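You operate a simulated robot arm through the tools that you are given. There is no shell and no other tool. Be economical: measure what you need, move in short steps, check, and stop when the job is done.

You run a simulated robot arm. Do the job below in one go: nothing can be reset, and whatever is moved stays where it is left.

JOB
Sand the grey mark off the clamped brush, then wax the middle of its back.
Fine: use the small sanding block, the green pad and the green box; sanding block back on the green mat, pad on the black one, lid shut; it stays clamped. Set down upright: small sanding block, green pad. A coat counts when it lies all over at full strength: go over it till it gets no stronger. What is to be rubbed or washed off counts as gone when no trace of it is left.

The check looks at the end state, three seconds after you hand in, the way a careful person would. Anything else that was tipped, shoved, dropped, spilled or broken makes it a failure. Lids that push on must go on centred and level and be pressed home; caps that screw on are set level and turned clockwise until they are tight.

ROBOT AND FRAMES
A 7-joint arm with a two-finger parallel gripper, fixed in place. Base frame: the origin is at the foot of the arm, x ahead of it, y to its left, z up; the work surface is at about z = 0.004. Lengths are in m, angles in rad, forces in N, time in s.
With the tool pointing down near the work surface it reaches from about 0.22 to 0.58 m from the base axis. Its first joint turns from -1.152 to 1.152 rad. Payload 2.5 kg.
The tool frame sits at the grasp point between the pads (the TCP): z along the fingers, y along the line on which they close. The tips reach 0.023 m beyond it. Largest opening 0.094 m; finger width 0.038, thickness 0.01; the body of the gripper, 0.054 by 0.096 m, starts 0.039 m behind the TCP.
Orientation is that of the tool frame in the base frame, as a unit quaternion [w, x, y, z]. With the fingers straight down and closing along the base's y, the tool's x points along the base's -x, its y along +y and its z along -z.

CONTROLS
- The arm moves only by the tool arm_command. Its argument "targets" is one flat list of numbers, 7 for each row, row after row: the shift along the base's x, y, z in m, then the turn, a rotation vector about the base's x, y, z in rad, then the finger opening in m, from 0 to 0.094. In form: [dx, dy, dz, rx, ry, rz, gripper, dx, dy, dz, rx, ry, rz, gripper, ...]. A call has 1 to 12 rows; each row shifts and turns the commanded pose from where the row before left it. Rows are played at 5 a second. More than 0.05 m and 0.15 rad between two rows, or a gripper value outside its range, and nothing of the call is played. A pose out of reach is approached as far as the arm can. The call stops where the force on the tool passes 40 N (or 10 N more than at its start, if that is more) or the arm is blocked; 0.2 s more then pass. The fingers move at their own pace (about 0.108 m/s each) and stop on an object; they squeeze with about 44 N. The grip force told is the motor's: it shows also when the fingers shut on nothing. Time passes only in rows, and 0.2 s behind the last, so rows that do not move let the fingers close. The reply holds the time, the measured pose of the TCP, the force on the tool along the base axes, the opening and the grip force, in the units named above and with some noise, with the torque about the TCP (base axes, N m) and any sound that the robot's microphone picked up.
- Cameras (640 x 400 px; columns grow to the right, rows downward): "scene" is fixed at [0.1194, -0.4028, 0.555]; the picture's right is [0.84, -0.54, 0.00], its down [-0.25, -0.39, -0.88] and it looks along [0.48, 0.74, -0.47] (base axes); focal length 375 px, centre (320, 200). "wrist" rides on the gripper at [0.086, 0.016, -0.074] in the tool frame; the picture's right is [-0.18, 0.98, 0.00], its down [-0.58, -0.11, -0.81] and it looks along [-0.79, -0.15, 0.59] (tool axes); focal length 243 px, centre (320, 200). There is no depth. A picture from a camera that has moved, and an enlarged one, comes with that camera's place and axes in the base frame and with its lens.
- capture(camera): a new picture of that camera. The clock stands still meanwhile.
- inspect(camera, box): a new picture of the part [left, top, right, bottom] of that camera's present view, enlarged. The clock stands still meanwhile.
- sign_off(): hands the job in; it is judged then, once.

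Work in short steps. Places have to be worked out from the pictures, the camera data and where the tool is seen: move nearer, look again, correct. Check each grasp and each placing, and mend what went wrong. You have 120 turns and 76 pictures in all, those below and enlarged ones among them. Open the gripper and draw the arm clear of the work before you hand the job in, unless the task says otherwise; then end with one line.

The tools are called after "Request:" as name(argument=value, ...) on one line, values as JSON. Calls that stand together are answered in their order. arm_command: Moves the arm, as the interface text tells. Its arguments: {"type":"object","properties":{"targets":{"type":"array"}},"required":["targets"]} The other tools are called the same way: capture (camera) takes a picture; inspect (camera, box) takes an enlarged picture of a part of a camera's view; sign_off () hands the job in.

At the start:

```text
time_s: 0.0
ee_pos: [0.3382, 0.019, 0.3884]
ee_rot: [0.0, -0.001, 1.0, 0.001]
wrist_force: [-0.5, 0.9, 0.9]
torque: [0.02, 0.0, -0.01]
gripper_width: 0.0942
grasp_force: 0.0
```

scene: 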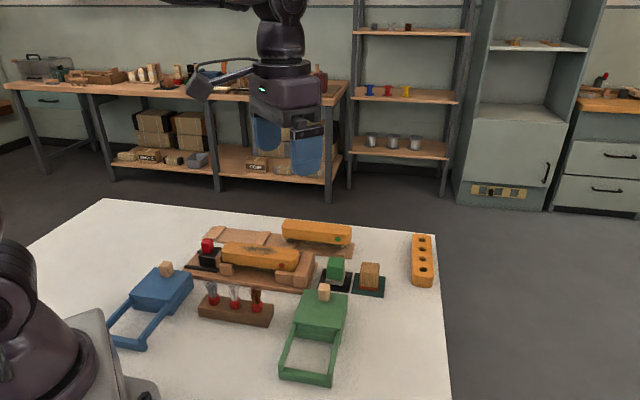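
wrist: 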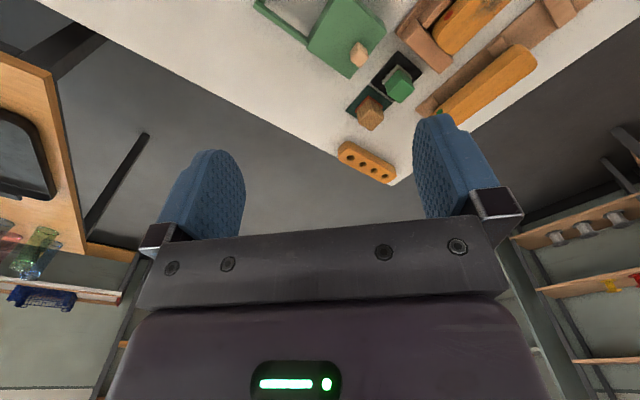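

The scene shows a clamped brush, a green pad on the black mat, a sanding block on the green mat, and a green box with a lid knob. I'll enlarge for details.

Request:
inspect(camera="scene", box=[180, 200, 340, 300])

Request:
inspect(camera="scene", box=[270, 240, 430, 390])

```text
4.00 times, centred on (260, 250) of scene
camera zoom: at [0.1194, -0.4028, 0.555], right [0.84, -0.54, 0.0], down [-0.25, -0.39, -0.88], along [0.48, 0.74, -0.47], focal length 1499 px, centre (560, 0)
```

zoom: 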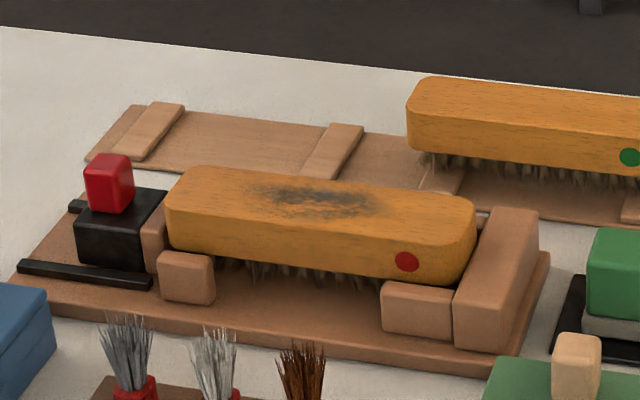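

```text
2.67 times, centred on (350, 315) of scene
camera zoom: at [0.1194, -0.4028, 0.555], right [0.84, -0.54, 0.0], down [-0.25, -0.39, -0.88], along [0.48, 0.74, -0.47], focal length 1000 px, centre (240, -107)
```

zoom: 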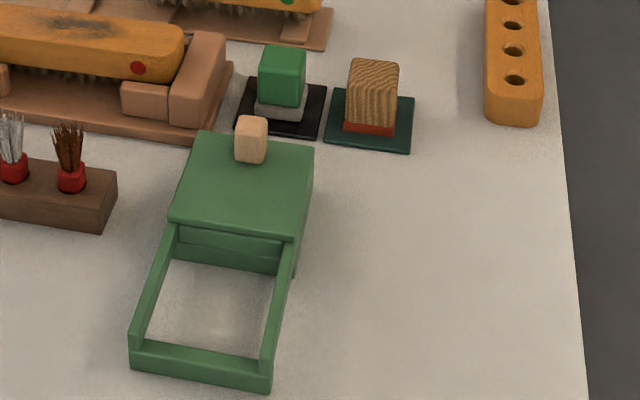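

Rough places: sanding block ≈(0.55,0.07), pad ≈(0.50,0.12), box knob ≈(0.42,0.05), brush centre ≈(0.376,0.233), its axis at about -42°. I'll get a more top-down wrist view to refine them.

Request:
arm_command(targets=[-0.02, 0.03, 0, 0, 0.13, 0, 0.094, -0.02, 0.03, 0, 0, 0.13, 0, 0.094, -0.02, 0.03, 0, 0, 0.13, 0, 0.094, -0.01, 0.02, 0, 0, 0.13, 0, 0.094])

Request:
capture(camera="wrist")

```text
time_s: 1.0
ee_pos: [0.2684, 0.1307, 0.3866]
ee_rot: [-0.258, 0.0, 0.966, 0.0]
wrist_force: [0.6, 0.0, 0.5]
torque: [-0.02, 0.01, 0.0]
gripper_width: 0.0939
grasp_force: 0.1
```

```text
71 pictures are left
camera wrist: at [0.2296, 0.1465, 0.4946], right [0.16, 0.98, -0.09], down [0.91, -0.11, 0.41], along [0.39, -0.15, -0.91], focal length 243 px, centre (320, 200)
```

wrist: 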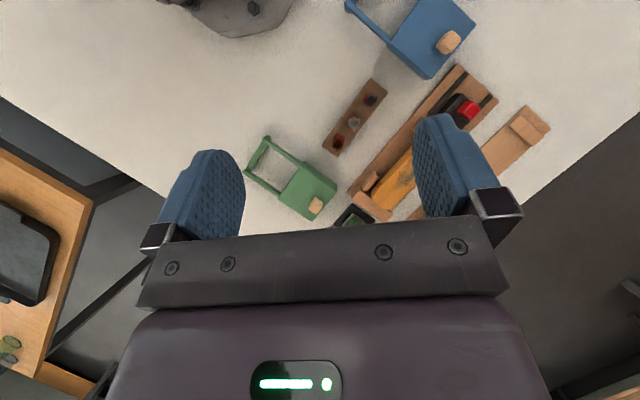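

The gripper hides the lower half, so I move ahead so the objects fall in the upper half.

Request:
arm_command(targets=[0.045, 0, 0, 0, 0, 0, 0.094, 0.045, 0, 0, 0, 0, 0, 0.094, 0.045, 0, -0.01, 0, 0, 0, 0.094, 0.045, 0, -0.02, 0, 0, 0, 0.094, 0.03, 0, -0.03, 0, 0, 0, 0.02])

Request:
capture(camera="wrist")

```text
time_s: 2.2
ee_pos: [0.4438, 0.1289, 0.3543]
ee_rot: [-0.255, 0.001, 0.967, 0.002]
wrist_force: [-0.1, 0.4, 0.4]
torque: [0.01, 0.02, -0.04]
gripper_width: 0.0197
grasp_force: 0.2
out of reach, approached as far as the arm can: row 4, 5
```

```text
70 pictures are left
camera wrist: at [0.4052, 0.1455, 0.4613], right [0.16, 0.98, -0.09], down [0.9, -0.11, 0.42], along [0.4, -0.15, -0.91], focal length 243 px, centre (320, 200)
```

wrist: 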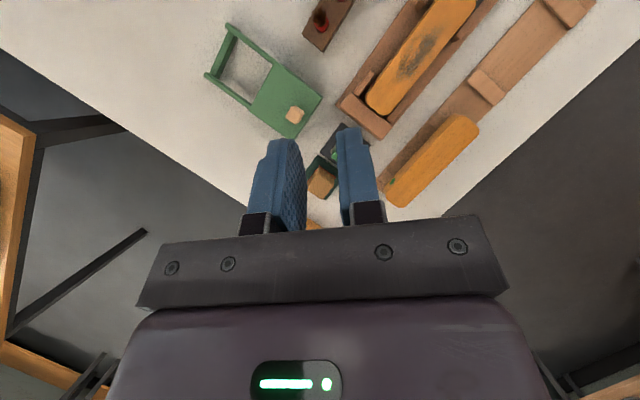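

Good view. I enlarge it for measuring.

Request:
inspect(camera="wrist", box=[200, 0, 520, 200])

```text
2.00 times, centred on (360, 100) of wrist
camera zoom: at [0.4052, 0.1455, 0.4613], right [0.16, 0.98, -0.09], down [0.9, -0.11, 0.42], along [0.4, -0.15, -0.91], focal length 485 px, centre (240, 400)
```

zoom: 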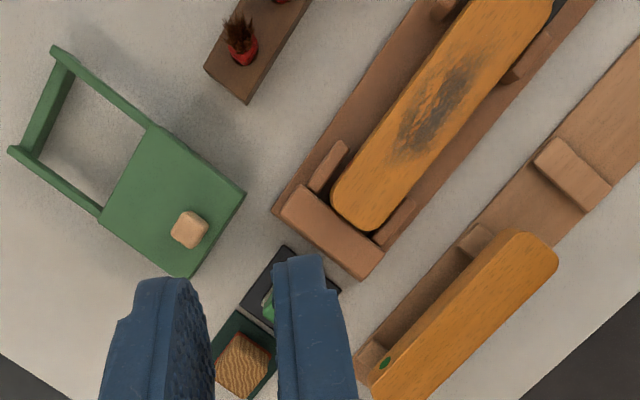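

Triangulating, the brush top is at z≈0.056, centred at (0.378,0.249) with its axis at -45°, and the mark is about ±3.5 cm along it. I straighten the tool, turn it -45° and look at the block and pad from nearer.

Request:
arm_command(targets=[0.0, 0, -0.02, 0, -0.13, 0, 0.05, 0.0, 0, -0.02, 0, -0.13, 0, 0.094, 0.0, 0, -0.03, 0, -0.13, 0, 0.094, 0, 0, -0.03, 0, -0.13, 0, 0.094, 0, 0, -0.02, 0, 0, -0.131, 0.094, 0.01, 0, -0.02, 0, 0, -0.131, 0.094, 0.01, 0, 0, 0, 0, -0.131, 0.094, 0.01, 0, 0, 0, 0, -0.131, 0.094, 0.01, 0, 0, 0, 0, -0.131, 0.094, 0.01, 0, 0, 0, 0, -0.13, 0.094])

Request:
capture(camera="wrist")

```text
time_s: 4.4
ee_pos: [0.4938, 0.1279, 0.2157]
ee_rot: [0.0, 0.384, 0.923, 0.0]
wrist_force: [0.7, -0.7, 0.0]
torque: [0.01, -0.04, 0.02]
gripper_width: 0.0939
grasp_force: 0.0
```

```text
68 pictures are left
camera wrist: at [0.4438, 0.2018, 0.2891], right [0.83, 0.56, 0.0], down [0.33, -0.49, 0.81], along [0.45, -0.67, -0.59], focal length 243 px, centre (320, 200)
```

wrist: 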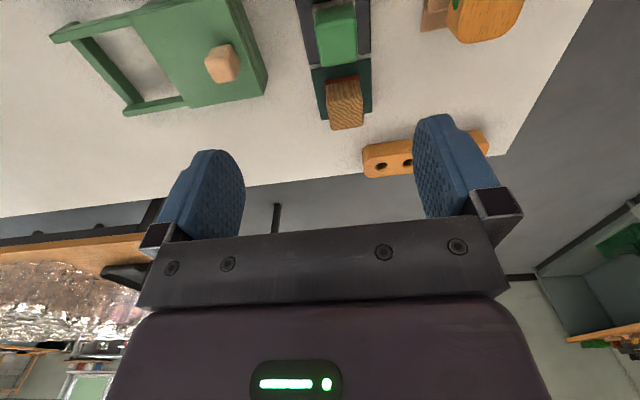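

Request:
inspect(camera="wrist", box=[200, 0, 440, 150])

```text
2.67 times, centred on (320, 75) of wrist
camera zoom: at [0.4438, 0.2018, 0.2891], right [0.83, 0.56, 0.0], down [0.33, -0.49, 0.81], along [0.45, -0.67, -0.59], focal length 647 px, centre (320, 533)
```

zoom: 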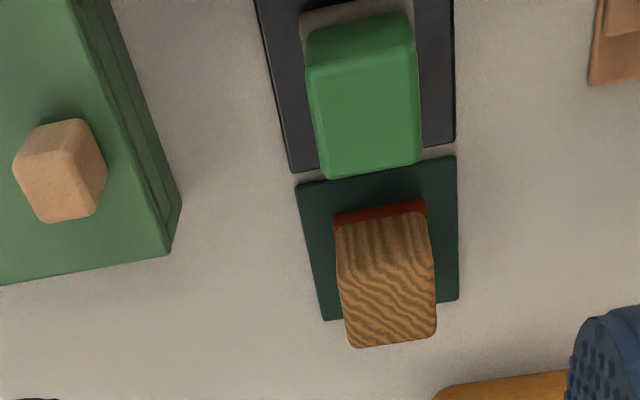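

Sanding block sits at (0.559,0.083), top z≈0.05, on its mat turned 45°; pad at (0.509,0.133), top ≈0.045. Moving over the sanding block and partly down.

Request:
arm_command(targets=[0.0325, -0.0225, -0.02, 0, 0, 0, 0.07, 0.0325, -0.0225, -0.03, 0, 0, 0, 0.07, 0, 0, -0.04, 0, 0, 0, 0.07, 0, 0, -0.03, 0, 0, 0, 0.07, 0, 0, 0, 0, 0, 0, 0.07])

Request:
capture(camera="wrist")

Request:
inspect(camera="scene", box=[290, 220, 450, 320])

```text
time_s: 5.6
ee_pos: [0.558, 0.0836, 0.095]
ee_rot: [-0.001, 0.382, 0.924, 0.0]
wrist_force: [0.2, 0.2, -0.4]
torque: [0.0, 0.02, 0.02]
gripper_width: 0.0701
grasp_force: 0.1
```

```text
66 pictures are left
camera wrist: at [0.5082, 0.1568, 0.1683], right [0.82, 0.57, 0.0], down [0.33, -0.49, 0.81], along [0.46, -0.67, -0.59], focal length 243 px, centre (320, 200)
```

wrist: 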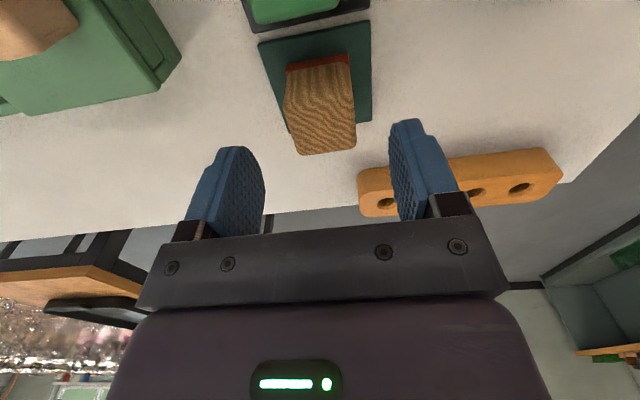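

```text
4.00 times, centred on (370, 270) of scene
camera zoom: at [0.1194, -0.4028, 0.555], right [0.84, -0.54, 0.0], down [-0.25, -0.39, -0.88], along [0.48, 0.74, -0.47], focal length 1499 px, centre (120, -80)
```

zoom: 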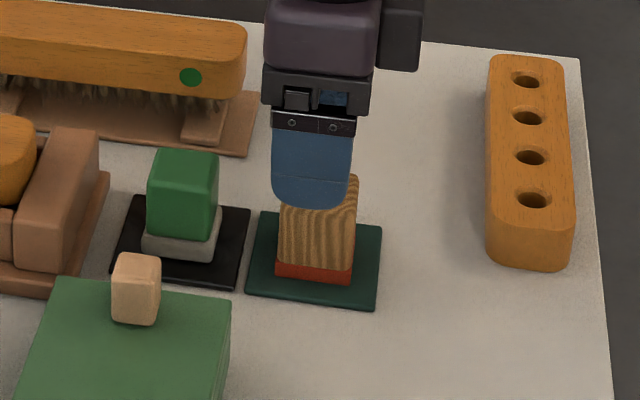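

Aligned and the surroundings are clear; descend to z≈0.045 and close.

Request:
arm_command(targets=[0.0, 0.0, -0.025, 0, 0, 0, 0.07, 0.0, 0.0, -0.025, 0, 0, 0, 0.07, 0, 0, 0, 0, 0, 0, 0.07, 0, 0, 0, 0, 0, 0, 0.02, 0, 0, 0, 0, 0, 0, 0.02, 0, 0, 0, 0, 0, 0, 0.02])

Request:
inspect(camera="scene", box=[290, 220, 450, 320])

```text
time_s: 7.0
ee_pos: [0.5594, 0.0825, 0.0441]
ee_rot: [0.0, 0.383, 0.924, -0.001]
wrist_force: [0.2, 0.7, 0.3]
torque: [0.01, 0.02, -0.02]
gripper_width: 0.0391
grasp_force: 43.8
```

```text
4.00 times, centred on (370, 270) of scene
camera zoom: at [0.1194, -0.4028, 0.555], right [0.84, -0.54, 0.0], down [-0.25, -0.39, -0.88], along [0.48, 0.74, -0.47], focal length 1499 px, centre (120, -80)
```

zoom: 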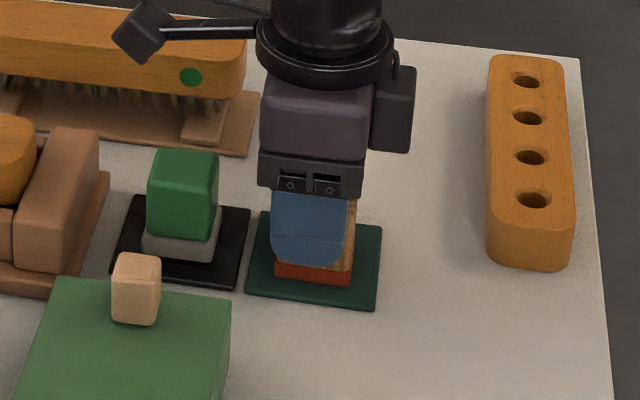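

Held at 39 mm. The block's base lies ≈0.0375 below the TCP. Lift, carry over the brush centre and stop a bit above.

Request:
arm_command(targets=[0, 0, 0.04, 0, 0, 0, 0.02, 0, 0, 0.04, 0, 0, 0, 0.02, 0, 0, 0.035, 0, 0, 0, 0.02, -0.03, 0.028, 0, 0, 0, 0, 0.02, -0.03, 0.028, 0, 0, 0, 0, 0.02, -0.03, 0.028, 0, 0, 0, 0, 0.02, -0.03, 0.028, 0, 0, 0, 0, 0.02, -0.03, 0.028, 0, 0, 0, 0, 0.02, -0.03, 0.026, 0, 0, 0, 0, 0.02, 0, 0, -0.03, 0, 0, 0, 0.02, 0, 0, -0.02, 0, 0, 0, 0.02])

Request:
inspect(camera="scene", box=[180, 200, 340, 300])

Request:
capture(camera="wrist")

```text
time_s: 9.4
ee_pos: [0.3775, 0.2505, 0.1091]
ee_rot: [0.0, 0.382, 0.924, 0.0]
wrist_force: [-1.0, -0.1, 0.3]
torque: [0.02, 0.02, 0.0]
gripper_width: 0.039
grasp_force: 43.5
```

```text
4.00 times, centred on (260, 250) of scene
camera zoom: at [0.1194, -0.4028, 0.555], right [0.84, -0.54, 0.0], down [-0.25, -0.39, -0.88], along [0.48, 0.74, -0.47], focal length 1499 px, centre (560, 0)
```

zoom: 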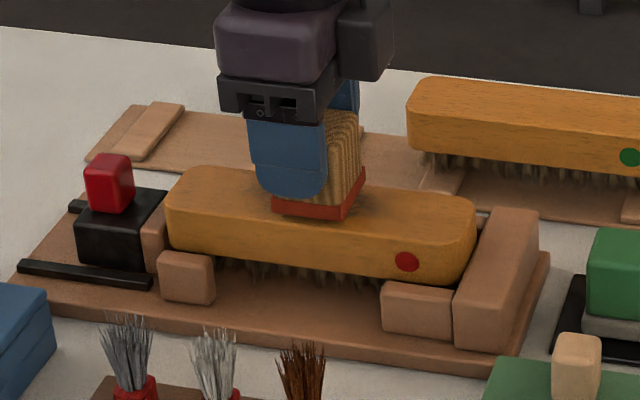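

```text
62 pictures are left
camera wrist: at [0.3278, 0.3229, 0.184], right [0.82, 0.57, 0.0], down [0.33, -0.49, 0.81], along [0.46, -0.67, -0.59], focal length 243 px, centre (320, 200)
```

wrist: 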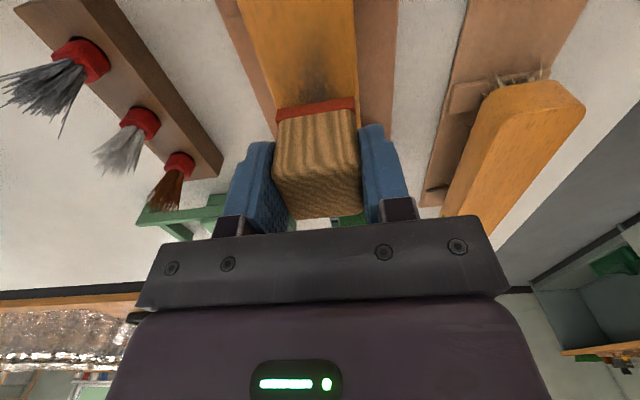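

The block hangs just above the brush, about 3 mm toward the far side. I correct and lower until contact.

Request:
arm_command(targets=[-0.002, -0.002, -0.006, 0, 0, 0, 0.02, 0, 0, -0.004, 0, 0, 0, 0.02, 0, 0, -0.003, 0, 0, 0, 0.02, 0, 0, -0.002, 0, 0, 0, 0.02])

```text
time_s: 10.2
ee_pos: [0.3779, 0.2479, 0.0997]
ee_rot: [0.0, 0.383, 0.924, 0.002]
wrist_force: [-1.0, -0.9, 4.1]
torque: [-0.03, -0.05, 0.01]
gripper_width: 0.039
grasp_force: 44.2
stopped in row 4: the force on the tool passed its limit (the readings are from after the stop); the commanded pose is now the measured one
```

Contact at TCP z≈0.0997. I press a fraction of a millimetre and try a short stroke along the brush axis to see forces.

Request:
arm_command(targets=[0, 0, -0.0005, 0, 0, 0, 0.02, 0.005, -0.005, 0, 0, 0, 0, 0.02, 0.005, -0.005, 0, 0, 0, 0, 0.02])

```text
time_s: 11.0
ee_pos: [0.3888, 0.2402, 0.1015]
ee_rot: [0.002, 0.382, 0.924, 0.003]
wrist_force: [-4.3, 4.4, 16.4]
torque: [0.11, 0.14, 0.0]
gripper_width: 0.0391
grasp_force: 44.0
```

Force ≈16 N with gentle friction: good. Now full strokes over the mark.

Request:
arm_command(targets=[0.007, -0.007, 0, 0, 0, 0, 0.02, 0.006, -0.006, 0, 0, 0, 0, 0.02, -0.009, 0.009, 0, 0, 0, 0, 0.02, -0.01, 0.01, 0, 0, 0, 0, 0.02, -0.01, 0.01, 0, 0, 0, 0, 0.02, -0.01, 0.01, 0, 0, 0, 0, 0.02, -0.01, 0.01, 0, 0, 0, 0, 0.02, 0.012, -0.012, 0, 0, 0, 0, 0.02, 0.012, -0.012, 0, 0, 0, 0, 0.02, 0.012, -0.012, 0, 0, 0, 0, 0.02, 0.012, -0.012, 0, 0, 0, 0, 0.02])

Request:
inspect(camera="scene", box=[180, 200, 340, 300])

```text
time_s: 13.4
ee_pos: [0.4004, 0.227, 0.101]
ee_rot: [0.0, 0.383, 0.924, 0.001]
wrist_force: [-7.2, 5.9, 23.4]
torque: [0.21, 0.38, -0.06]
gripper_width: 0.039
grasp_force: 44.1
```

```text
4.00 times, centred on (260, 250) of scene
camera zoom: at [0.1193, -0.4029, 0.555], right [0.84, -0.54, 0.0], down [-0.25, -0.39, -0.89], along [0.48, 0.74, -0.47], focal length 1499 px, centre (560, 0)
```

zoom: 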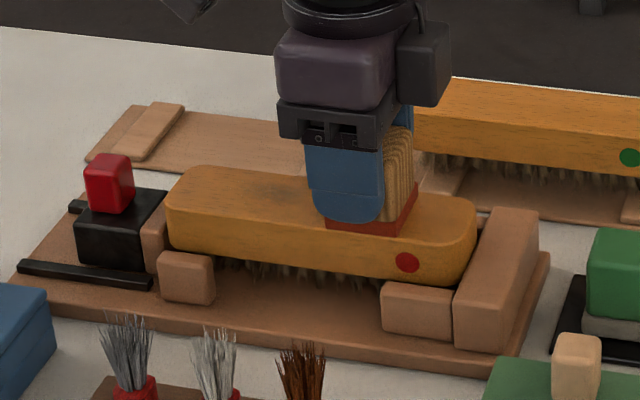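

The mark is mostly gone on the far half. More strokes with small lateral offsets.

Request:
arm_command(targets=[0.004, 0.0, 0, 0, 0, 0, 0.02, -0.012, 0.012, 0, 0, 0, 0, 0.02, -0.012, 0.012, 0, 0, 0, 0, 0.02, -0.012, 0.012, 0, 0, 0, 0, 0.02, -0.012, 0.012, 0, 0, 0, 0, 0.02, -0.008, 0.004, 0, 0, 0, 0, 0.02, -0.002, -0.002, 0, 0, 0, 0, 0.02, 0.012, -0.012, 0, 0, 0, 0, 0.02, 0.012, -0.012, 0, 0, 0, 0, 0.02, 0.012, -0.012, 0, 0, 0, 0, 0.02, 0.012, -0.012, 0, 0, 0, 0, 0.02, 0.006, -0.006, 0, 0, 0, 0, 0.02])

Request:
arm_command(targets=[-0.01, 0.01, 0, 0, 0, 0, 0.02, -0.012, 0.012, 0, 0, 0, 0, 0.02, -0.012, 0.012, 0, 0, 0, 0, 0.02, -0.012, 0.012, 0, 0, 0, 0, 0.02, -0.006, 0.006, 0, 0, 0, 0, 0.02, 0.004, 0.004, 0, 0, 0, 0, 0.02, 0.012, -0.012, 0, 0, 0, 0, 0.02, 0.012, -0.012, 0, 0, 0, 0, 0.02, 0.012, -0.012, 0, 0, 0, 0, 0.02, 0.012, -0.012, 0, 0, 0, 0, 0.02, 0, 0, 0.03, 0, 0, 0, 0.02, 0.03, -0.03, 0.02, 0, 0, 0, 0.02])

Request:
inspect(camera="scene", box=[180, 200, 340, 300])

Request:
capture(camera="wrist")

```text
time_s: 16.0
ee_pos: [0.3999, 0.2232, 0.0998]
ee_rot: [0.001, 0.382, 0.924, 0.002]
wrist_force: [-7.7, 7.4, 27.5]
torque: [0.29, 0.46, -0.02]
gripper_width: 0.0388
grasp_force: 44.0
```

```text
time_s: 18.6
ee_pos: [0.4296, 0.1998, 0.1501]
ee_rot: [0.001, 0.383, 0.924, 0.001]
wrist_force: [0.6, 0.6, -0.5]
torque: [-0.03, 0.01, 0.01]
gripper_width: 0.0394
grasp_force: 43.7
```

```text
4.00 times, centred on (260, 250) of scene
camera zoom: at [0.1194, -0.4028, 0.555], right [0.84, -0.54, 0.0], down [-0.25, -0.39, -0.88], along [0.48, 0.74, -0.47], focal length 1499 px, centre (560, 0)
```

zoom: 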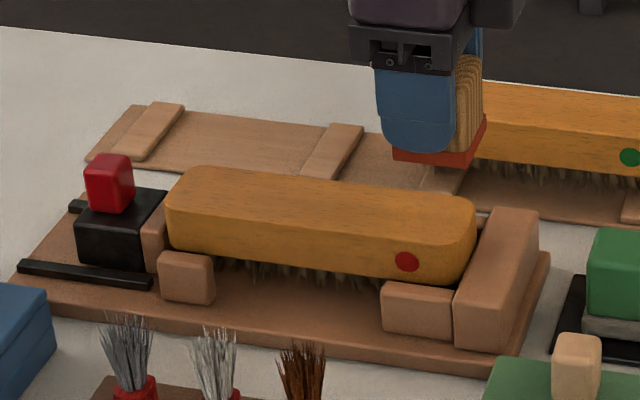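

```text
59 pictures are left
camera wrist: at [0.3791, 0.2728, 0.2226], right [0.82, 0.57, 0.0], down [0.33, -0.49, 0.81], along [0.46, -0.66, -0.59], focal length 243 px, centre (320, 200)
```

wrist: 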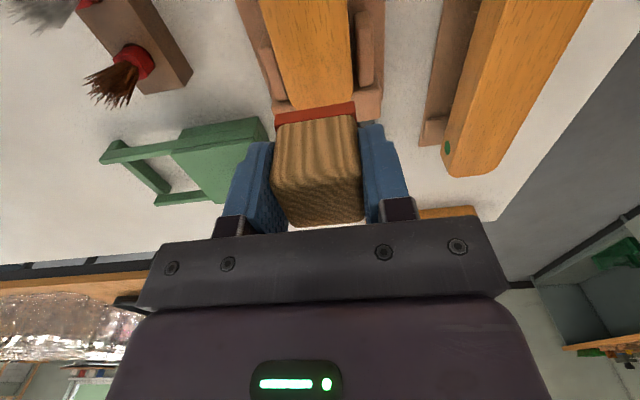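

The mark looks gone; I enlarge to check for a faint trace.

Request:
inspect(camera="scene", box=[218, 236, 302, 274])

```text
7.62 times, centred on (260, 255) of scene
camera zoom: at [0.1194, -0.4028, 0.555], right [0.84, -0.54, 0.0], down [-0.25, -0.39, -0.88], along [0.48, 0.74, -0.47], focal length 2856 px, centre (777, -219)
```

zoom: 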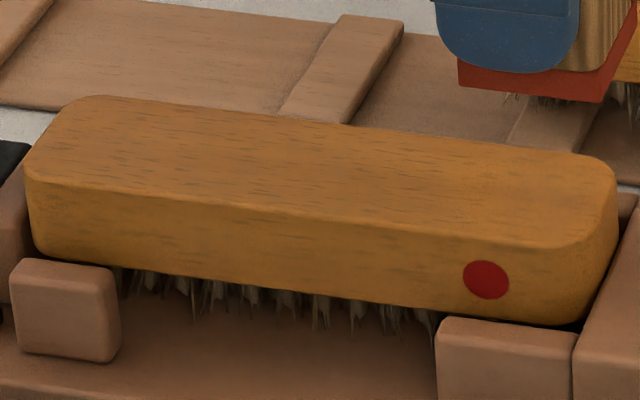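

Looks clean, but one more pass for certainty.

Request:
arm_command(targets=[-0.03, 0.03, -0.02, 0, 0, 0, 0.02, 0, 0, -0.025, 0, 0, 0, 0.02, 0, 0, -0.005, 0, 0, 0, 0.02, -0.014, 0.01, 0, 0, 0, 0, 0.02, -0.012, 0.012, 0, 0, 0, 0, 0.02, -0.012, 0.012, 0, 0, 0, 0, 0.02, -0.012, 0.012, 0, 0, 0, 0, 0.02, -0.012, 0.01, 0, 0, 0, 0, 0.02, 0.007, 0.007, 0, 0, 0, 0, 0.02, 0.012, -0.012, 0, 0, 0, 0, 0.02, 0.012, -0.012, 0, 0, 0, 0, 0.02, 0.012, -0.012, 0, 0, 0, 0, 0.02])

Request:
arm_command(targets=[0.012, -0.012, 0, 0, 0, 0, 0.02, 0.006, -0.006, 0, 0, 0, 0, 0.02, -0.004, -0.002, 0, 0, 0, 0, 0.02, -0.012, 0.012, 0, 0, 0, 0, 0.02, -0.012, 0.012, 0, 0, 0, 0, 0.02, -0.012, 0.012, 0, 0, 0, 0, 0.02, -0.012, 0.012, 0, 0, 0, 0, 0.02, 0, 0, 0.03, 0, 0, 0, 0.02, 0, 0, 0.03, 0, 0, 0, 0.02])

```text
time_s: 21.2
ee_pos: [0.3811, 0.2593, 0.0997]
ee_rot: [0.0, 0.382, 0.924, 0.002]
wrist_force: [-6.7, 7.0, 23.1]
torque: [0.11, 0.29, -0.07]
gripper_width: 0.0392
grasp_force: 44.0
```

```text
time_s: 23.2
ee_pos: [0.3451, 0.2857, 0.1598]
ee_rot: [-0.001, 0.382, 0.924, 0.001]
wrist_force: [-0.6, 0.4, -0.5]
torque: [-0.03, 0.03, 0.02]
gripper_width: 0.0389
grasp_force: 43.6
```

Carry the block back above its mat at (0.559, 0.083).

Request:
arm_command(targets=[0.0306, -0.029, 0, 0, 0, 0, 0.02, 0.0306, -0.029, 0, 0, 0, 0, 0.02, 0.0306, -0.029, 0, 0, 0, 0, 0.02, 0.0306, -0.029, 0, 0, 0, 0, 0.02, 0.0306, -0.029, 0, 0, 0, 0, 0.02, 0.0306, -0.029, 0, 0, 0, 0, 0.02, 0.0304, -0.029, 0, 0, 0, 0, 0.02, 0, 0, -0.04, 0, 0, 0, 0.02, 0, 0, -0.03, 0, 0, 0, 0.02, 0, 0, -0.03, 0, 0, 0, 0.02, 0, 0, 0, 0, 0, 0, 0.02])

Request:
inspect(camera="scene", box=[290, 220, 450, 320])

Request:
inspect(camera="scene", box=[218, 236, 302, 274])

```text
time_s: 25.6
ee_pos: [0.5605, 0.0829, 0.06]
ee_rot: [0.001, 0.383, 0.924, 0.002]
wrist_force: [0.0, -0.6, -0.5]
torque: [0.03, 0.0, 0.01]
gripper_width: 0.0391
grasp_force: 43.9
```

```text
4.00 times, centred on (370, 270) of scene
camera zoom: at [0.1194, -0.4028, 0.555], right [0.84, -0.54, 0.0], down [-0.25, -0.39, -0.88], along [0.48, 0.74, -0.47], focal length 1499 px, centre (120, -80)
```

zoom: 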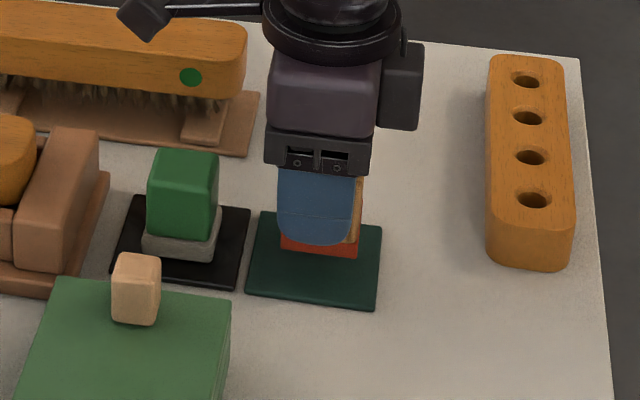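

```text
7.62 times, centred on (260, 255) of scene
camera zoom: at [0.1194, -0.4028, 0.555], right [0.84, -0.54, 0.0], down [-0.25, -0.39, -0.88], along [0.48, 0.74, -0.47], focal length 2856 px, centre (777, -219)
```

zoom: 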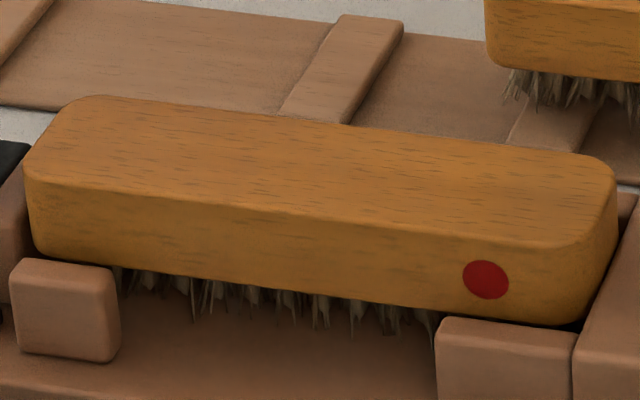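

Brush is clean. Lower the block onto the mat gently.

Request:
arm_command(targets=[0, 0, -0.008, 0, 0, 0, 0.02, 0, 0, -0.005, 0, 0, 0, 0.02, 0, 0, -0.0015, 0, 0, 0, 0.02, 0, 0, 0, 0, 0, 0, 0.02])

```text
time_s: 26.6
ee_pos: [0.5609, 0.0811, 0.0454]
ee_rot: [0.001, 0.383, 0.924, 0.001]
wrist_force: [0.5, 0.1, -0.2]
torque: [-0.01, 0.01, -0.02]
gripper_width: 0.039
grasp_force: 43.5
```

Request:
arm_command(targets=[0, 0, -0.001, 0, 0, 0, 0.02, 0, 0, -0.0005, 0, 0, 0, 0.02, 0, 0, 0, 0, 0, 0, 0.02])

```text
time_s: 27.4
ee_pos: [0.5619, 0.0825, 0.045]
ee_rot: [0.0, 0.382, 0.924, 0.002]
wrist_force: [0.4, 0.3, 0.2]
torque: [0.03, 0.03, -0.02]
gripper_width: 0.0389
grasp_force: 44.2
```

No contact yet; the block may have slid up in the grip a little. Continue down in half-millimetres.

Request:
arm_command(targets=[0, 0, -0.001, 0, 0, 0, 0.02, 0, 0, -0.001, 0, 0, 0, 0.02, 0, 0, 0, 0, 0, 0, 0.02])

Request:
inspect(camera="scene", box=[320, 240, 400, 300])

```text
time_s: 28.2
ee_pos: [0.5626, 0.0818, 0.041]
ee_rot: [0.0, 0.382, 0.924, 0.001]
wrist_force: [-0.6, 0.6, -0.3]
torque: [-0.03, -0.02, 0.0]
gripper_width: 0.039
grasp_force: 44.0
```

```text
6.67 times, centred on (360, 270) of scene
camera zoom: at [0.1194, -0.4028, 0.555], right [0.84, -0.54, 0.0], down [-0.25, -0.39, -0.88], along [0.48, 0.74, -0.47], focal length 2499 px, centre (53, -267)
```

zoom: 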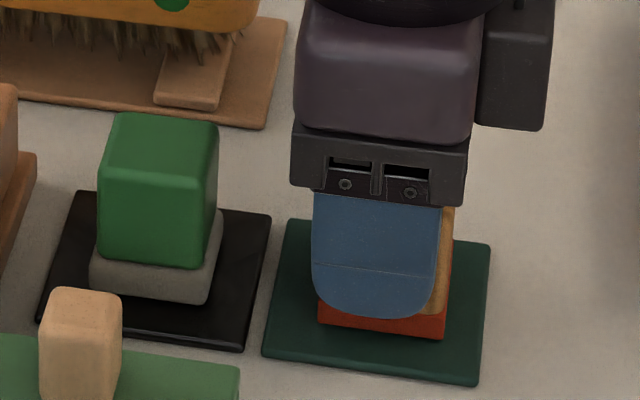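

Fingertips now cover more of the block: it did slide. Shift back 2 mm in x and keep lowering.

Request:
arm_command(targets=[-0.003, 0.001, -0.001, 0, 0, 0, 0.02, 0, 0, -0.001, 0, 0, 0, 0.02, 0, 0, 0, 0, 0, 0, 0.02])

```text
time_s: 29.0
ee_pos: [0.5571, 0.0835, 0.0404]
ee_rot: [0.0, 0.383, 0.924, 0.002]
wrist_force: [-2.2, 0.5, 2.5]
torque: [-0.06, 0.11, -0.05]
gripper_width: 0.0394
grasp_force: 43.8
```

Contact (2.5 N). Release and rise.

Request:
arm_command(targets=[0, 0, 0, 0, 0, 0, 0.07, 0, 0, 0, 0, 0, 0, 0.07, 0, 0, 0.03, 0, 0, 0, 0.07, 0, 0, 0.04, 0, 0, 0, 0.07, -0.025, 0.025, 0.02, 0, 0, 0, 0.07, -0.025, 0.025, 0, 0, 0, 0, 0.07])

Request:
inspect(camera="scene", box=[290, 220, 450, 320])

Request:
capture(camera="wrist")

```text
time_s: 30.4
ee_pos: [0.5074, 0.1336, 0.1293]
ee_rot: [0.0, 0.382, 0.924, 0.002]
wrist_force: [-0.3, 0.1, -0.4]
torque: [0.02, 0.01, -0.02]
gripper_width: 0.07
grasp_force: 0.1
```

```text
4.00 times, centred on (370, 270) of scene
camera zoom: at [0.1194, -0.4029, 0.555], right [0.84, -0.54, 0.0], down [-0.25, -0.39, -0.88], along [0.48, 0.74, -0.47], focal length 1499 px, centre (120, -80)
```

zoom: 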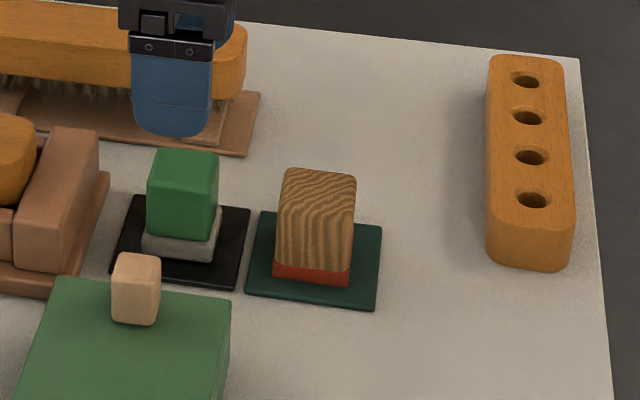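

```text
53 pictures are left
camera wrist: at [0.4566, 0.2055, 0.2035], right [0.83, 0.56, 0.0], down [0.33, -0.49, 0.81], along [0.46, -0.66, -0.59], focal length 243 px, centre (320, 200)
```

wrist: 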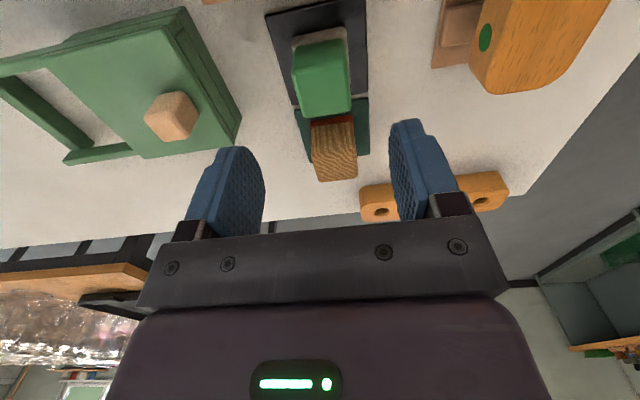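

Sanding block stands well on its mat. Now the box: the lid looks like it slides toward (-1,-1) onto the rails. I take a closer look.

Request:
inspect(camera="wrist", box=[0, 0, 260, 165])

Request:
inspect(camera="scene", box=[270, 275, 360, 390])

```text
2.42 times, centred on (130, 82) of wrist
camera zoom: at [0.4566, 0.2055, 0.2035], right [0.83, 0.56, 0.0], down [0.33, -0.49, 0.81], along [0.46, -0.66, -0.59], focal length 588 px, centre (781, 485)
```

zoom: 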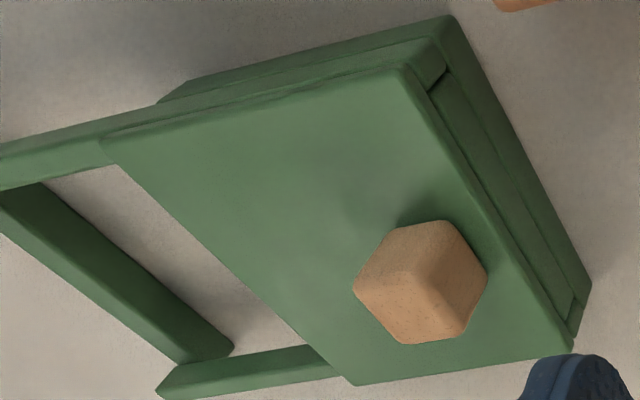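

```text
3.48 times, centred on (315, 332) of scene
camera zoom: at [0.1194, -0.4029, 0.555], right [0.84, -0.54, 0.0], down [-0.25, -0.39, -0.88], along [0.48, 0.74, -0.47], focal length 1304 px, centre (337, -261)
```

zoom: 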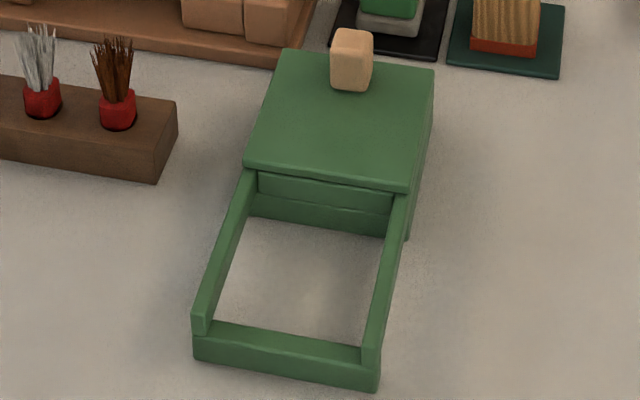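

Lid edges lie at 45°, lid centre ≈(0.413,0.050), knob ≈(0.433,0.071), knob top ≈0.062, lid top ≈0.041. Move above the knob and look.

Request:
arm_command(targets=[-0.025, -0.021, 0, 0, 0, 0, 0.05, -0.025, -0.021, 0, 0, 0, 0, 0.05, -0.0245, -0.0205, -0.02, 0, 0, 0, 0.05, 0, 0, -0.01, 0, 0, 0, 0.05])

Request:
inspect(camera="scene", box=[270, 240, 390, 315])

Request:
inspect(camera="wrist", box=[200, 0, 440, 220])

```text
time_s: 31.4
ee_pos: [0.433, 0.0713, 0.101]
ee_rot: [0.001, 0.382, 0.924, 0.002]
wrist_force: [-0.5, -0.5, -0.5]
torque: [0.02, 0.0, 0.0]
gripper_width: 0.0503
grasp_force: 0.1
```

```text
5.33 times, centred on (330, 278) of scene
camera zoom: at [0.1194, -0.4029, 0.555], right [0.84, -0.54, 0.0], down [-0.25, -0.39, -0.88], along [0.48, 0.74, -0.47], focal length 1999 px, centre (267, -213)
```

zoom: 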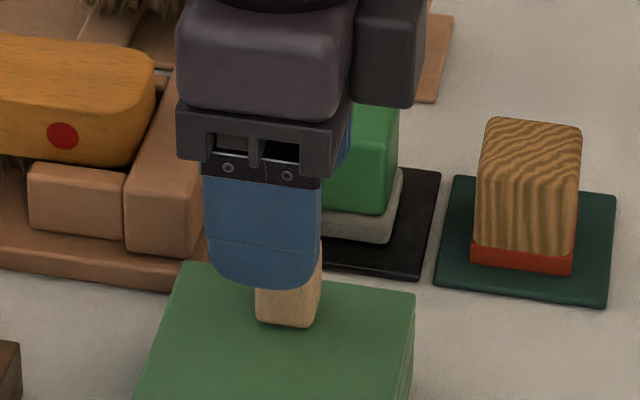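

```text
1.82 times, centred on (320, 110) of wrist
camera zoom: at [0.3821, 0.1436, 0.1731], right [0.83, 0.56, 0.0], down [0.33, -0.49, 0.81], along [0.46, -0.66, -0.59], focal length 441 px, centre (320, 364)
```

zoom: 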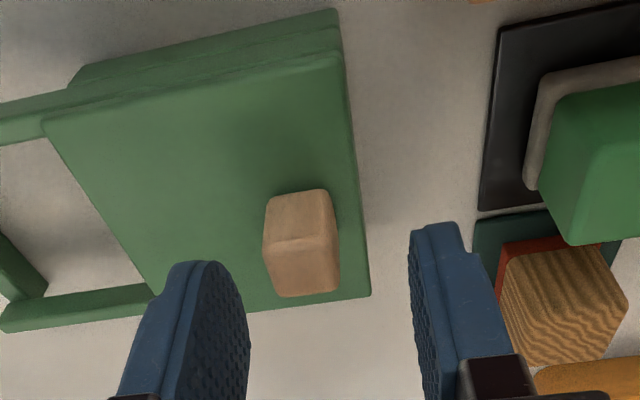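

Knob refined to (0.432,0.062). Shift, descend to z≈0.070 and close.

Request:
arm_command(targets=[-0.001, -0.009, 0, 0, 0, 0, 0.05, 0, 0, -0.016, 0, 0, 0, 0.05, 0, 0, -0.01, 0, 0, 0, 0.05, 0, 0, -0.005, 0, 0, 0, 0.05])

Request:
inspect(camera="scene", box=[270, 240, 390, 315])

```text
time_s: 32.4
ee_pos: [0.4324, 0.0623, 0.0678]
ee_rot: [0.001, 0.383, 0.924, 0.002]
wrist_force: [-0.5, -0.3, 0.7]
torque: [0.0, 0.02, 0.0]
gripper_width: 0.0499
grasp_force: 0.0
```

```text
5.33 times, centred on (330, 278) of scene
camera zoom: at [0.1194, -0.4028, 0.555], right [0.84, -0.54, 0.0], down [-0.25, -0.39, -0.88], along [0.48, 0.74, -0.47], focal length 1999 px, centre (267, -213)
```

zoom: 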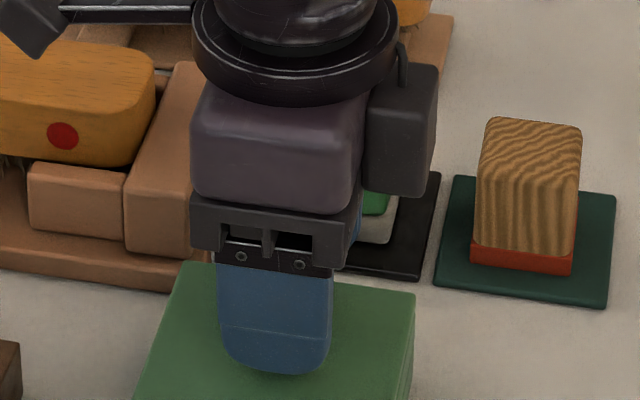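

Request:
arm_command(targets=[0, 0, 0, 0, 0, 0, 0.005, 0, 0, 0, 0, 0, 0, 0.005, 0, 0, 0, 0, 0, 0, 0.005])

```text
time_s: 33.2
ee_pos: [0.4325, 0.0607, 0.0686]
ee_rot: [0.001, 0.382, 0.924, 0.002]
wrist_force: [0.2, -0.5, -2.3]
torque: [-0.21, -0.05, 0.06]
gripper_width: 0.0217
grasp_force: 44.9
```

Knob held (22 mm). Slide toward (-1,-1) a little and check.

Request:
arm_command(targets=[-0.005, -0.005, 0, 0, 0, 0, 0.005, -0.01, -0.01, 0, 0, 0, 0, 0.005, -0.01, -0.01, 0, 0, 0, 0, 0.005])

Request:
capture(camera="scene")

```text
time_s: 34.0
ee_pos: [0.407, 0.0363, 0.0682]
ee_rot: [0.0, 0.383, 0.924, 0.001]
wrist_force: [0.8, 0.1, -4.8]
torque: [-0.54, -0.19, -0.06]
gripper_width: 0.0216
grasp_force: 44.9
```

```text
47 pictures are left
```

scene: 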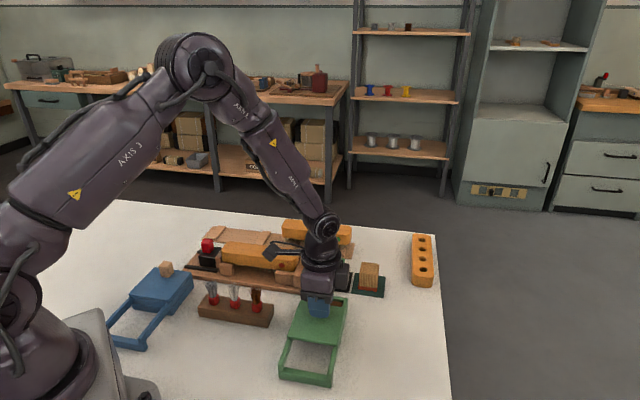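

Request:
inspect(camera="scene", box=[270, 275, 390, 390])

```text
3.48 times, centred on (330, 332) of scene
camera zoom: at [0.1194, -0.4028, 0.555], right [0.84, -0.54, 0.0], down [-0.25, -0.39, -0.88], along [0.48, 0.74, -0.47], focal length 1304 px, centre (285, -261)
```

zoom: 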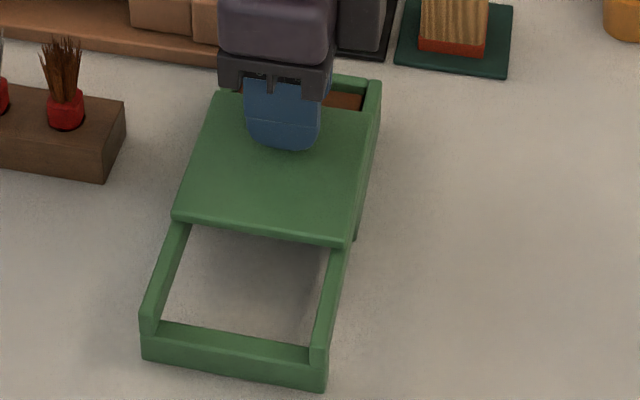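

It slides well, wax visible inside. Continue.

Request:
arm_command(targets=[-0.01, -0.01, -0.0005, 0, 0, 0, 0.005, -0.01, -0.01, 0, 0, 0, 0, 0.005, -0.01, -0.01, 0, 0, 0, 0, 0.005, -0.005, -0.005, 0, 0, 0, 0, 0.005])

Request:
inspect(camera="scene", box=[270, 275, 390, 390])

```text
time_s: 35.0
ee_pos: [0.3721, 0.002, 0.0687]
ee_rot: [0.001, 0.383, 0.924, 0.003]
wrist_force: [-1.6, 2.6, 9.9]
torque: [-0.39, -0.02, -0.05]
gripper_width: 0.0217
grasp_force: 45.2
```

```text
3.48 times, centred on (330, 332) of scene
camera zoom: at [0.1193, -0.4028, 0.555], right [0.84, -0.54, 0.0], down [-0.25, -0.39, -0.88], along [0.48, 0.74, -0.47], focal length 1304 px, centre (285, -261)
```

zoom: 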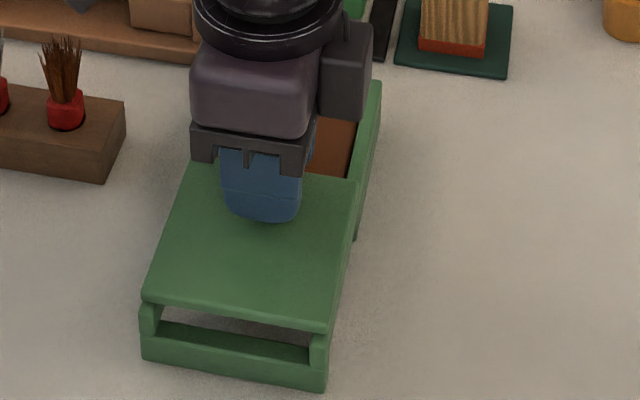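

Nearly at the end; move another ~15 mm.

Request:
arm_command(targets=[-0.005, -0.005, 0.0007, 0, 0, 0, 0.005, -0.005, -0.005, 0, 0, 0, 0, 0.005, -0.003, -0.003, 0, 0, 0, 0, 0.005])

Request:
inspect(camera="scene", box=[270, 275, 390, 390])

```text
time_s: 35.6
ee_pos: [0.3685, -0.001, 0.0684]
ee_rot: [0.005, 0.382, 0.924, 0.007]
wrist_force: [6.1, 3.7, -4.3]
torque: [-0.36, 0.55, -0.19]
gripper_width: 0.0219
grasp_force: 44.9
stopped in row 2: the force on the tool passed its limit (the readings are from after the stop); the commanded pose is now the measured one
```

```text
3.48 times, centred on (330, 332) of scene
camera zoom: at [0.1194, -0.4028, 0.555], right [0.84, -0.54, 0.0], down [-0.25, -0.39, -0.88], along [0.48, 0.74, -0.47], focal length 1304 px, centre (285, -261)
```

zoom: 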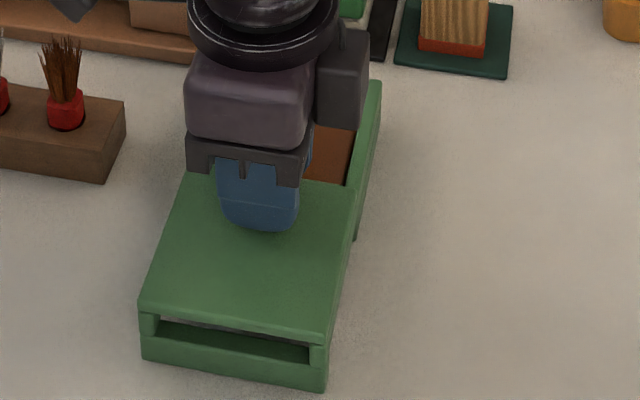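

End stop reached. Release, rise and look at the open box from above.

Request:
arm_command(targets=[0, 0, 0, 0, 0, 0, 0.05, 0, 0, 0, 0, 0, 0, 0.05, 0, 0, 0.04, 0, 0, 0, 0.05, 0.015, 0.015, 0.05, 0, 0, 0, 0.06, 0.03, 0.03, 0.03, 0, 0, 0, 0.06, 0.03, 0.03, 0, 0, 0, 0, 0.06, 0.03, 0.03, 0, 0, 0, 0, 0.06, 0.03, 0.03, 0, 0, 0, 0, 0.06])

Request:
capture(camera="wrist")

Request:
inspect(camera="scene", box=[270, 240, 390, 315])

```text
refused: row 4 steps farther than a row can; nothing moved
```

```text
43 pictures are left
camera wrist: at [0.3166, 0.0706, 0.142], right [0.82, 0.57, 0.02], down [0.32, -0.49, 0.81], along [0.47, -0.66, -0.59], focal length 243 px, centre (320, 200)
```

wrist: 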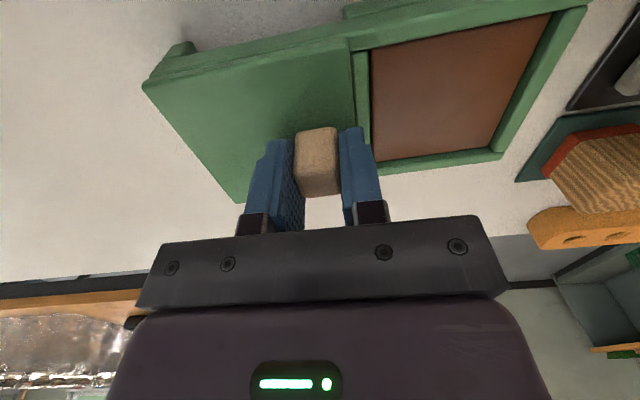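

```text
5.33 times, centred on (330, 278) of scene
camera zoom: at [0.1194, -0.4028, 0.555], right [0.84, -0.54, 0.0], down [-0.25, -0.39, -0.88], along [0.48, 0.74, -0.47], focal length 1999 px, centre (267, -213)
```

zoom: 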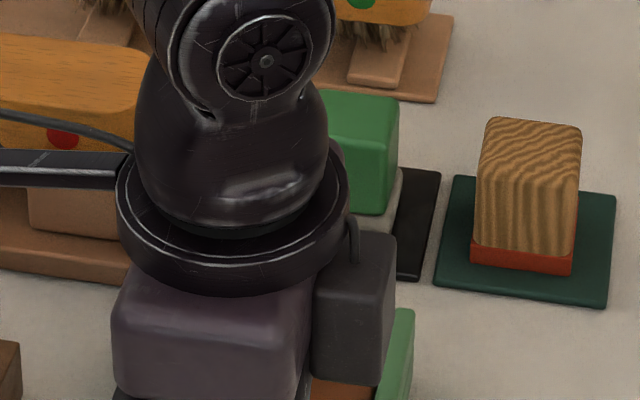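

Box is open with the brown wax exposed. Release and rise in smaller rows, trimming the tiny tilt, over to above the pad.

Request:
arm_command(targets=[0, 0, 0, 0, 0, 0, 0.05, 0, 0, 0, 0, 0, 0, 0.05, 0, 0, 0.04, 0, 0, 0, 0.05, 0.01, 0.01, 0.04, -0.009, 0.0146, 0, 0.07, 0.026, 0.025, 0, 0, 0, 0, 0.07, 0.026, 0.027, 0, 0, 0, 0, 0.07, 0.026, 0.027, 0, 0, 0, 0, 0.07, 0.026, 0.025, 0, 0, 0, 0, 0.07, 0.0265, 0.02, 0, 0, 0, 0, 0.07])

Request:
capture(camera="wrist")

Request:
inspect(camera="scene", box=[270, 240, 390, 390])

```text
time_s: 37.6
ee_pos: [0.5089, 0.1316, 0.1486]
ee_rot: [0.0, 0.381, 0.925, -0.001]
wrist_force: [-0.3, 0.2, 0.2]
torque: [0.01, 0.01, 0.02]
gripper_width: 0.07
grasp_force: 0.2
```

```text
41 pictures are left
camera wrist: at [0.4582, 0.2047, 0.2221], right [0.82, 0.57, 0.0], down [0.34, -0.49, 0.81], along [0.46, -0.67, -0.59], focal length 243 px, centre (320, 200)
```

wrist: 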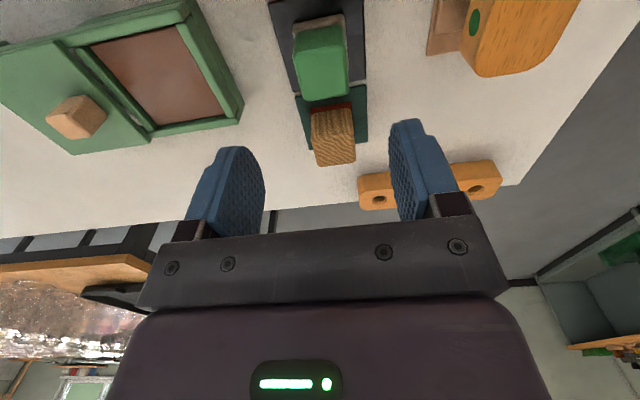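

```text
2.67 times, centred on (330, 315) of scene
camera zoom: at [0.1194, -0.4029, 0.555], right [0.84, -0.54, 0.0], down [-0.25, -0.39, -0.88], along [0.48, 0.74, -0.47], focal length 1000 px, centre (293, -107)
```

zoom: 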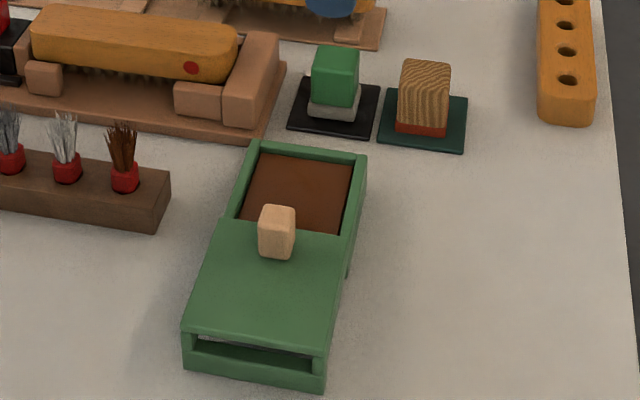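

Pad confirmed at ≈(0.509,0.132). Descend and grip its handle above the felt.

Request:
arm_command(targets=[0, 0, -0.04, 0, 0, 0, 0.07, 0, 0, -0.035, 0, 0, 0, 0.07, 0, 0, -0.015, 0, 0, 0, 0.07, 0, 0, -0.012, 0, 0, 0, 0.07, 0, 0, 0, 0, 0, 0, 0.07])

Request:
inspect(camera="scene", box=[290, 230, 390, 300])

```text
time_s: 38.8
ee_pos: [0.5091, 0.1315, 0.0452]
ee_rot: [0.001, 0.382, 0.924, 0.0]
wrist_force: [0.5, -0.1, 0.2]
torque: [0.0, 0.03, 0.02]
gripper_width: 0.07
grasp_force: 0.0
```

```text
5.71 times, centred on (340, 265) of scene
camera zoom: at [0.1194, -0.4028, 0.555], right [0.84, -0.54, 0.0], down [-0.25, -0.39, -0.88], along [0.48, 0.74, -0.47], focal length 2142 px, centre (206, -171)
```

zoom: 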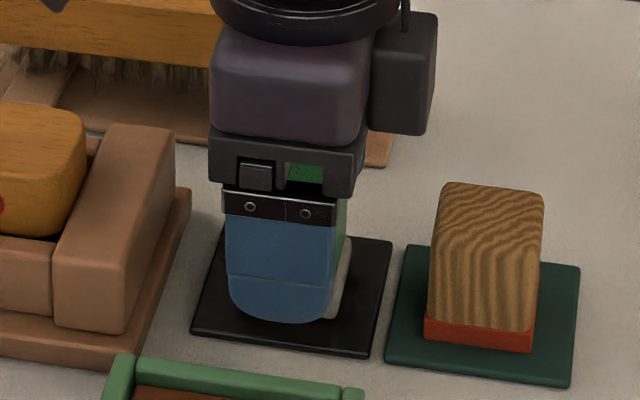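

Request:
arm_command(targets=[0, 0, 0.002, 0, 0, 0, 0.07, 0, 0, 0, 0, 0, 0, 0.02, 0, 0, 0, 0, 0, 0, 0.02, 0, 0, 0, 0, 0, 0, 0.02])

Request:
inspect(camera="scene", box=[290, 230, 390, 300])

```text
time_s: 39.8
ee_pos: [0.509, 0.1323, 0.0478]
ee_rot: [0.001, 0.382, 0.924, -0.001]
wrist_force: [-0.8, 1.1, 2.8]
torque: [0.07, 0.02, 0.05]
gripper_width: 0.0351
grasp_force: 44.3
```

```text
5.71 times, centred on (340, 265) of scene
camera zoom: at [0.1194, -0.4028, 0.555], right [0.84, -0.54, 0.0], down [-0.25, -0.39, -0.88], along [0.48, 0.74, -0.47], focal length 2142 px, centre (206, -171)
```

zoom: 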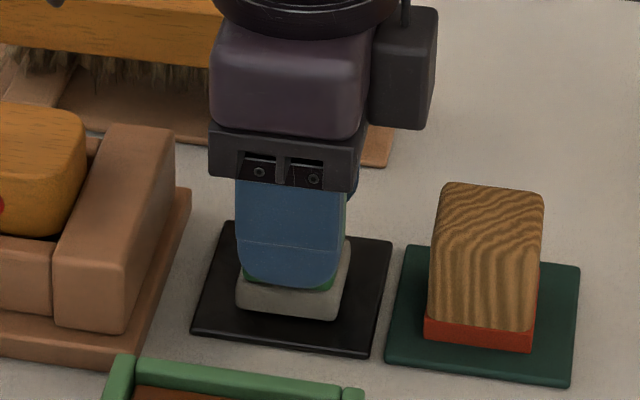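

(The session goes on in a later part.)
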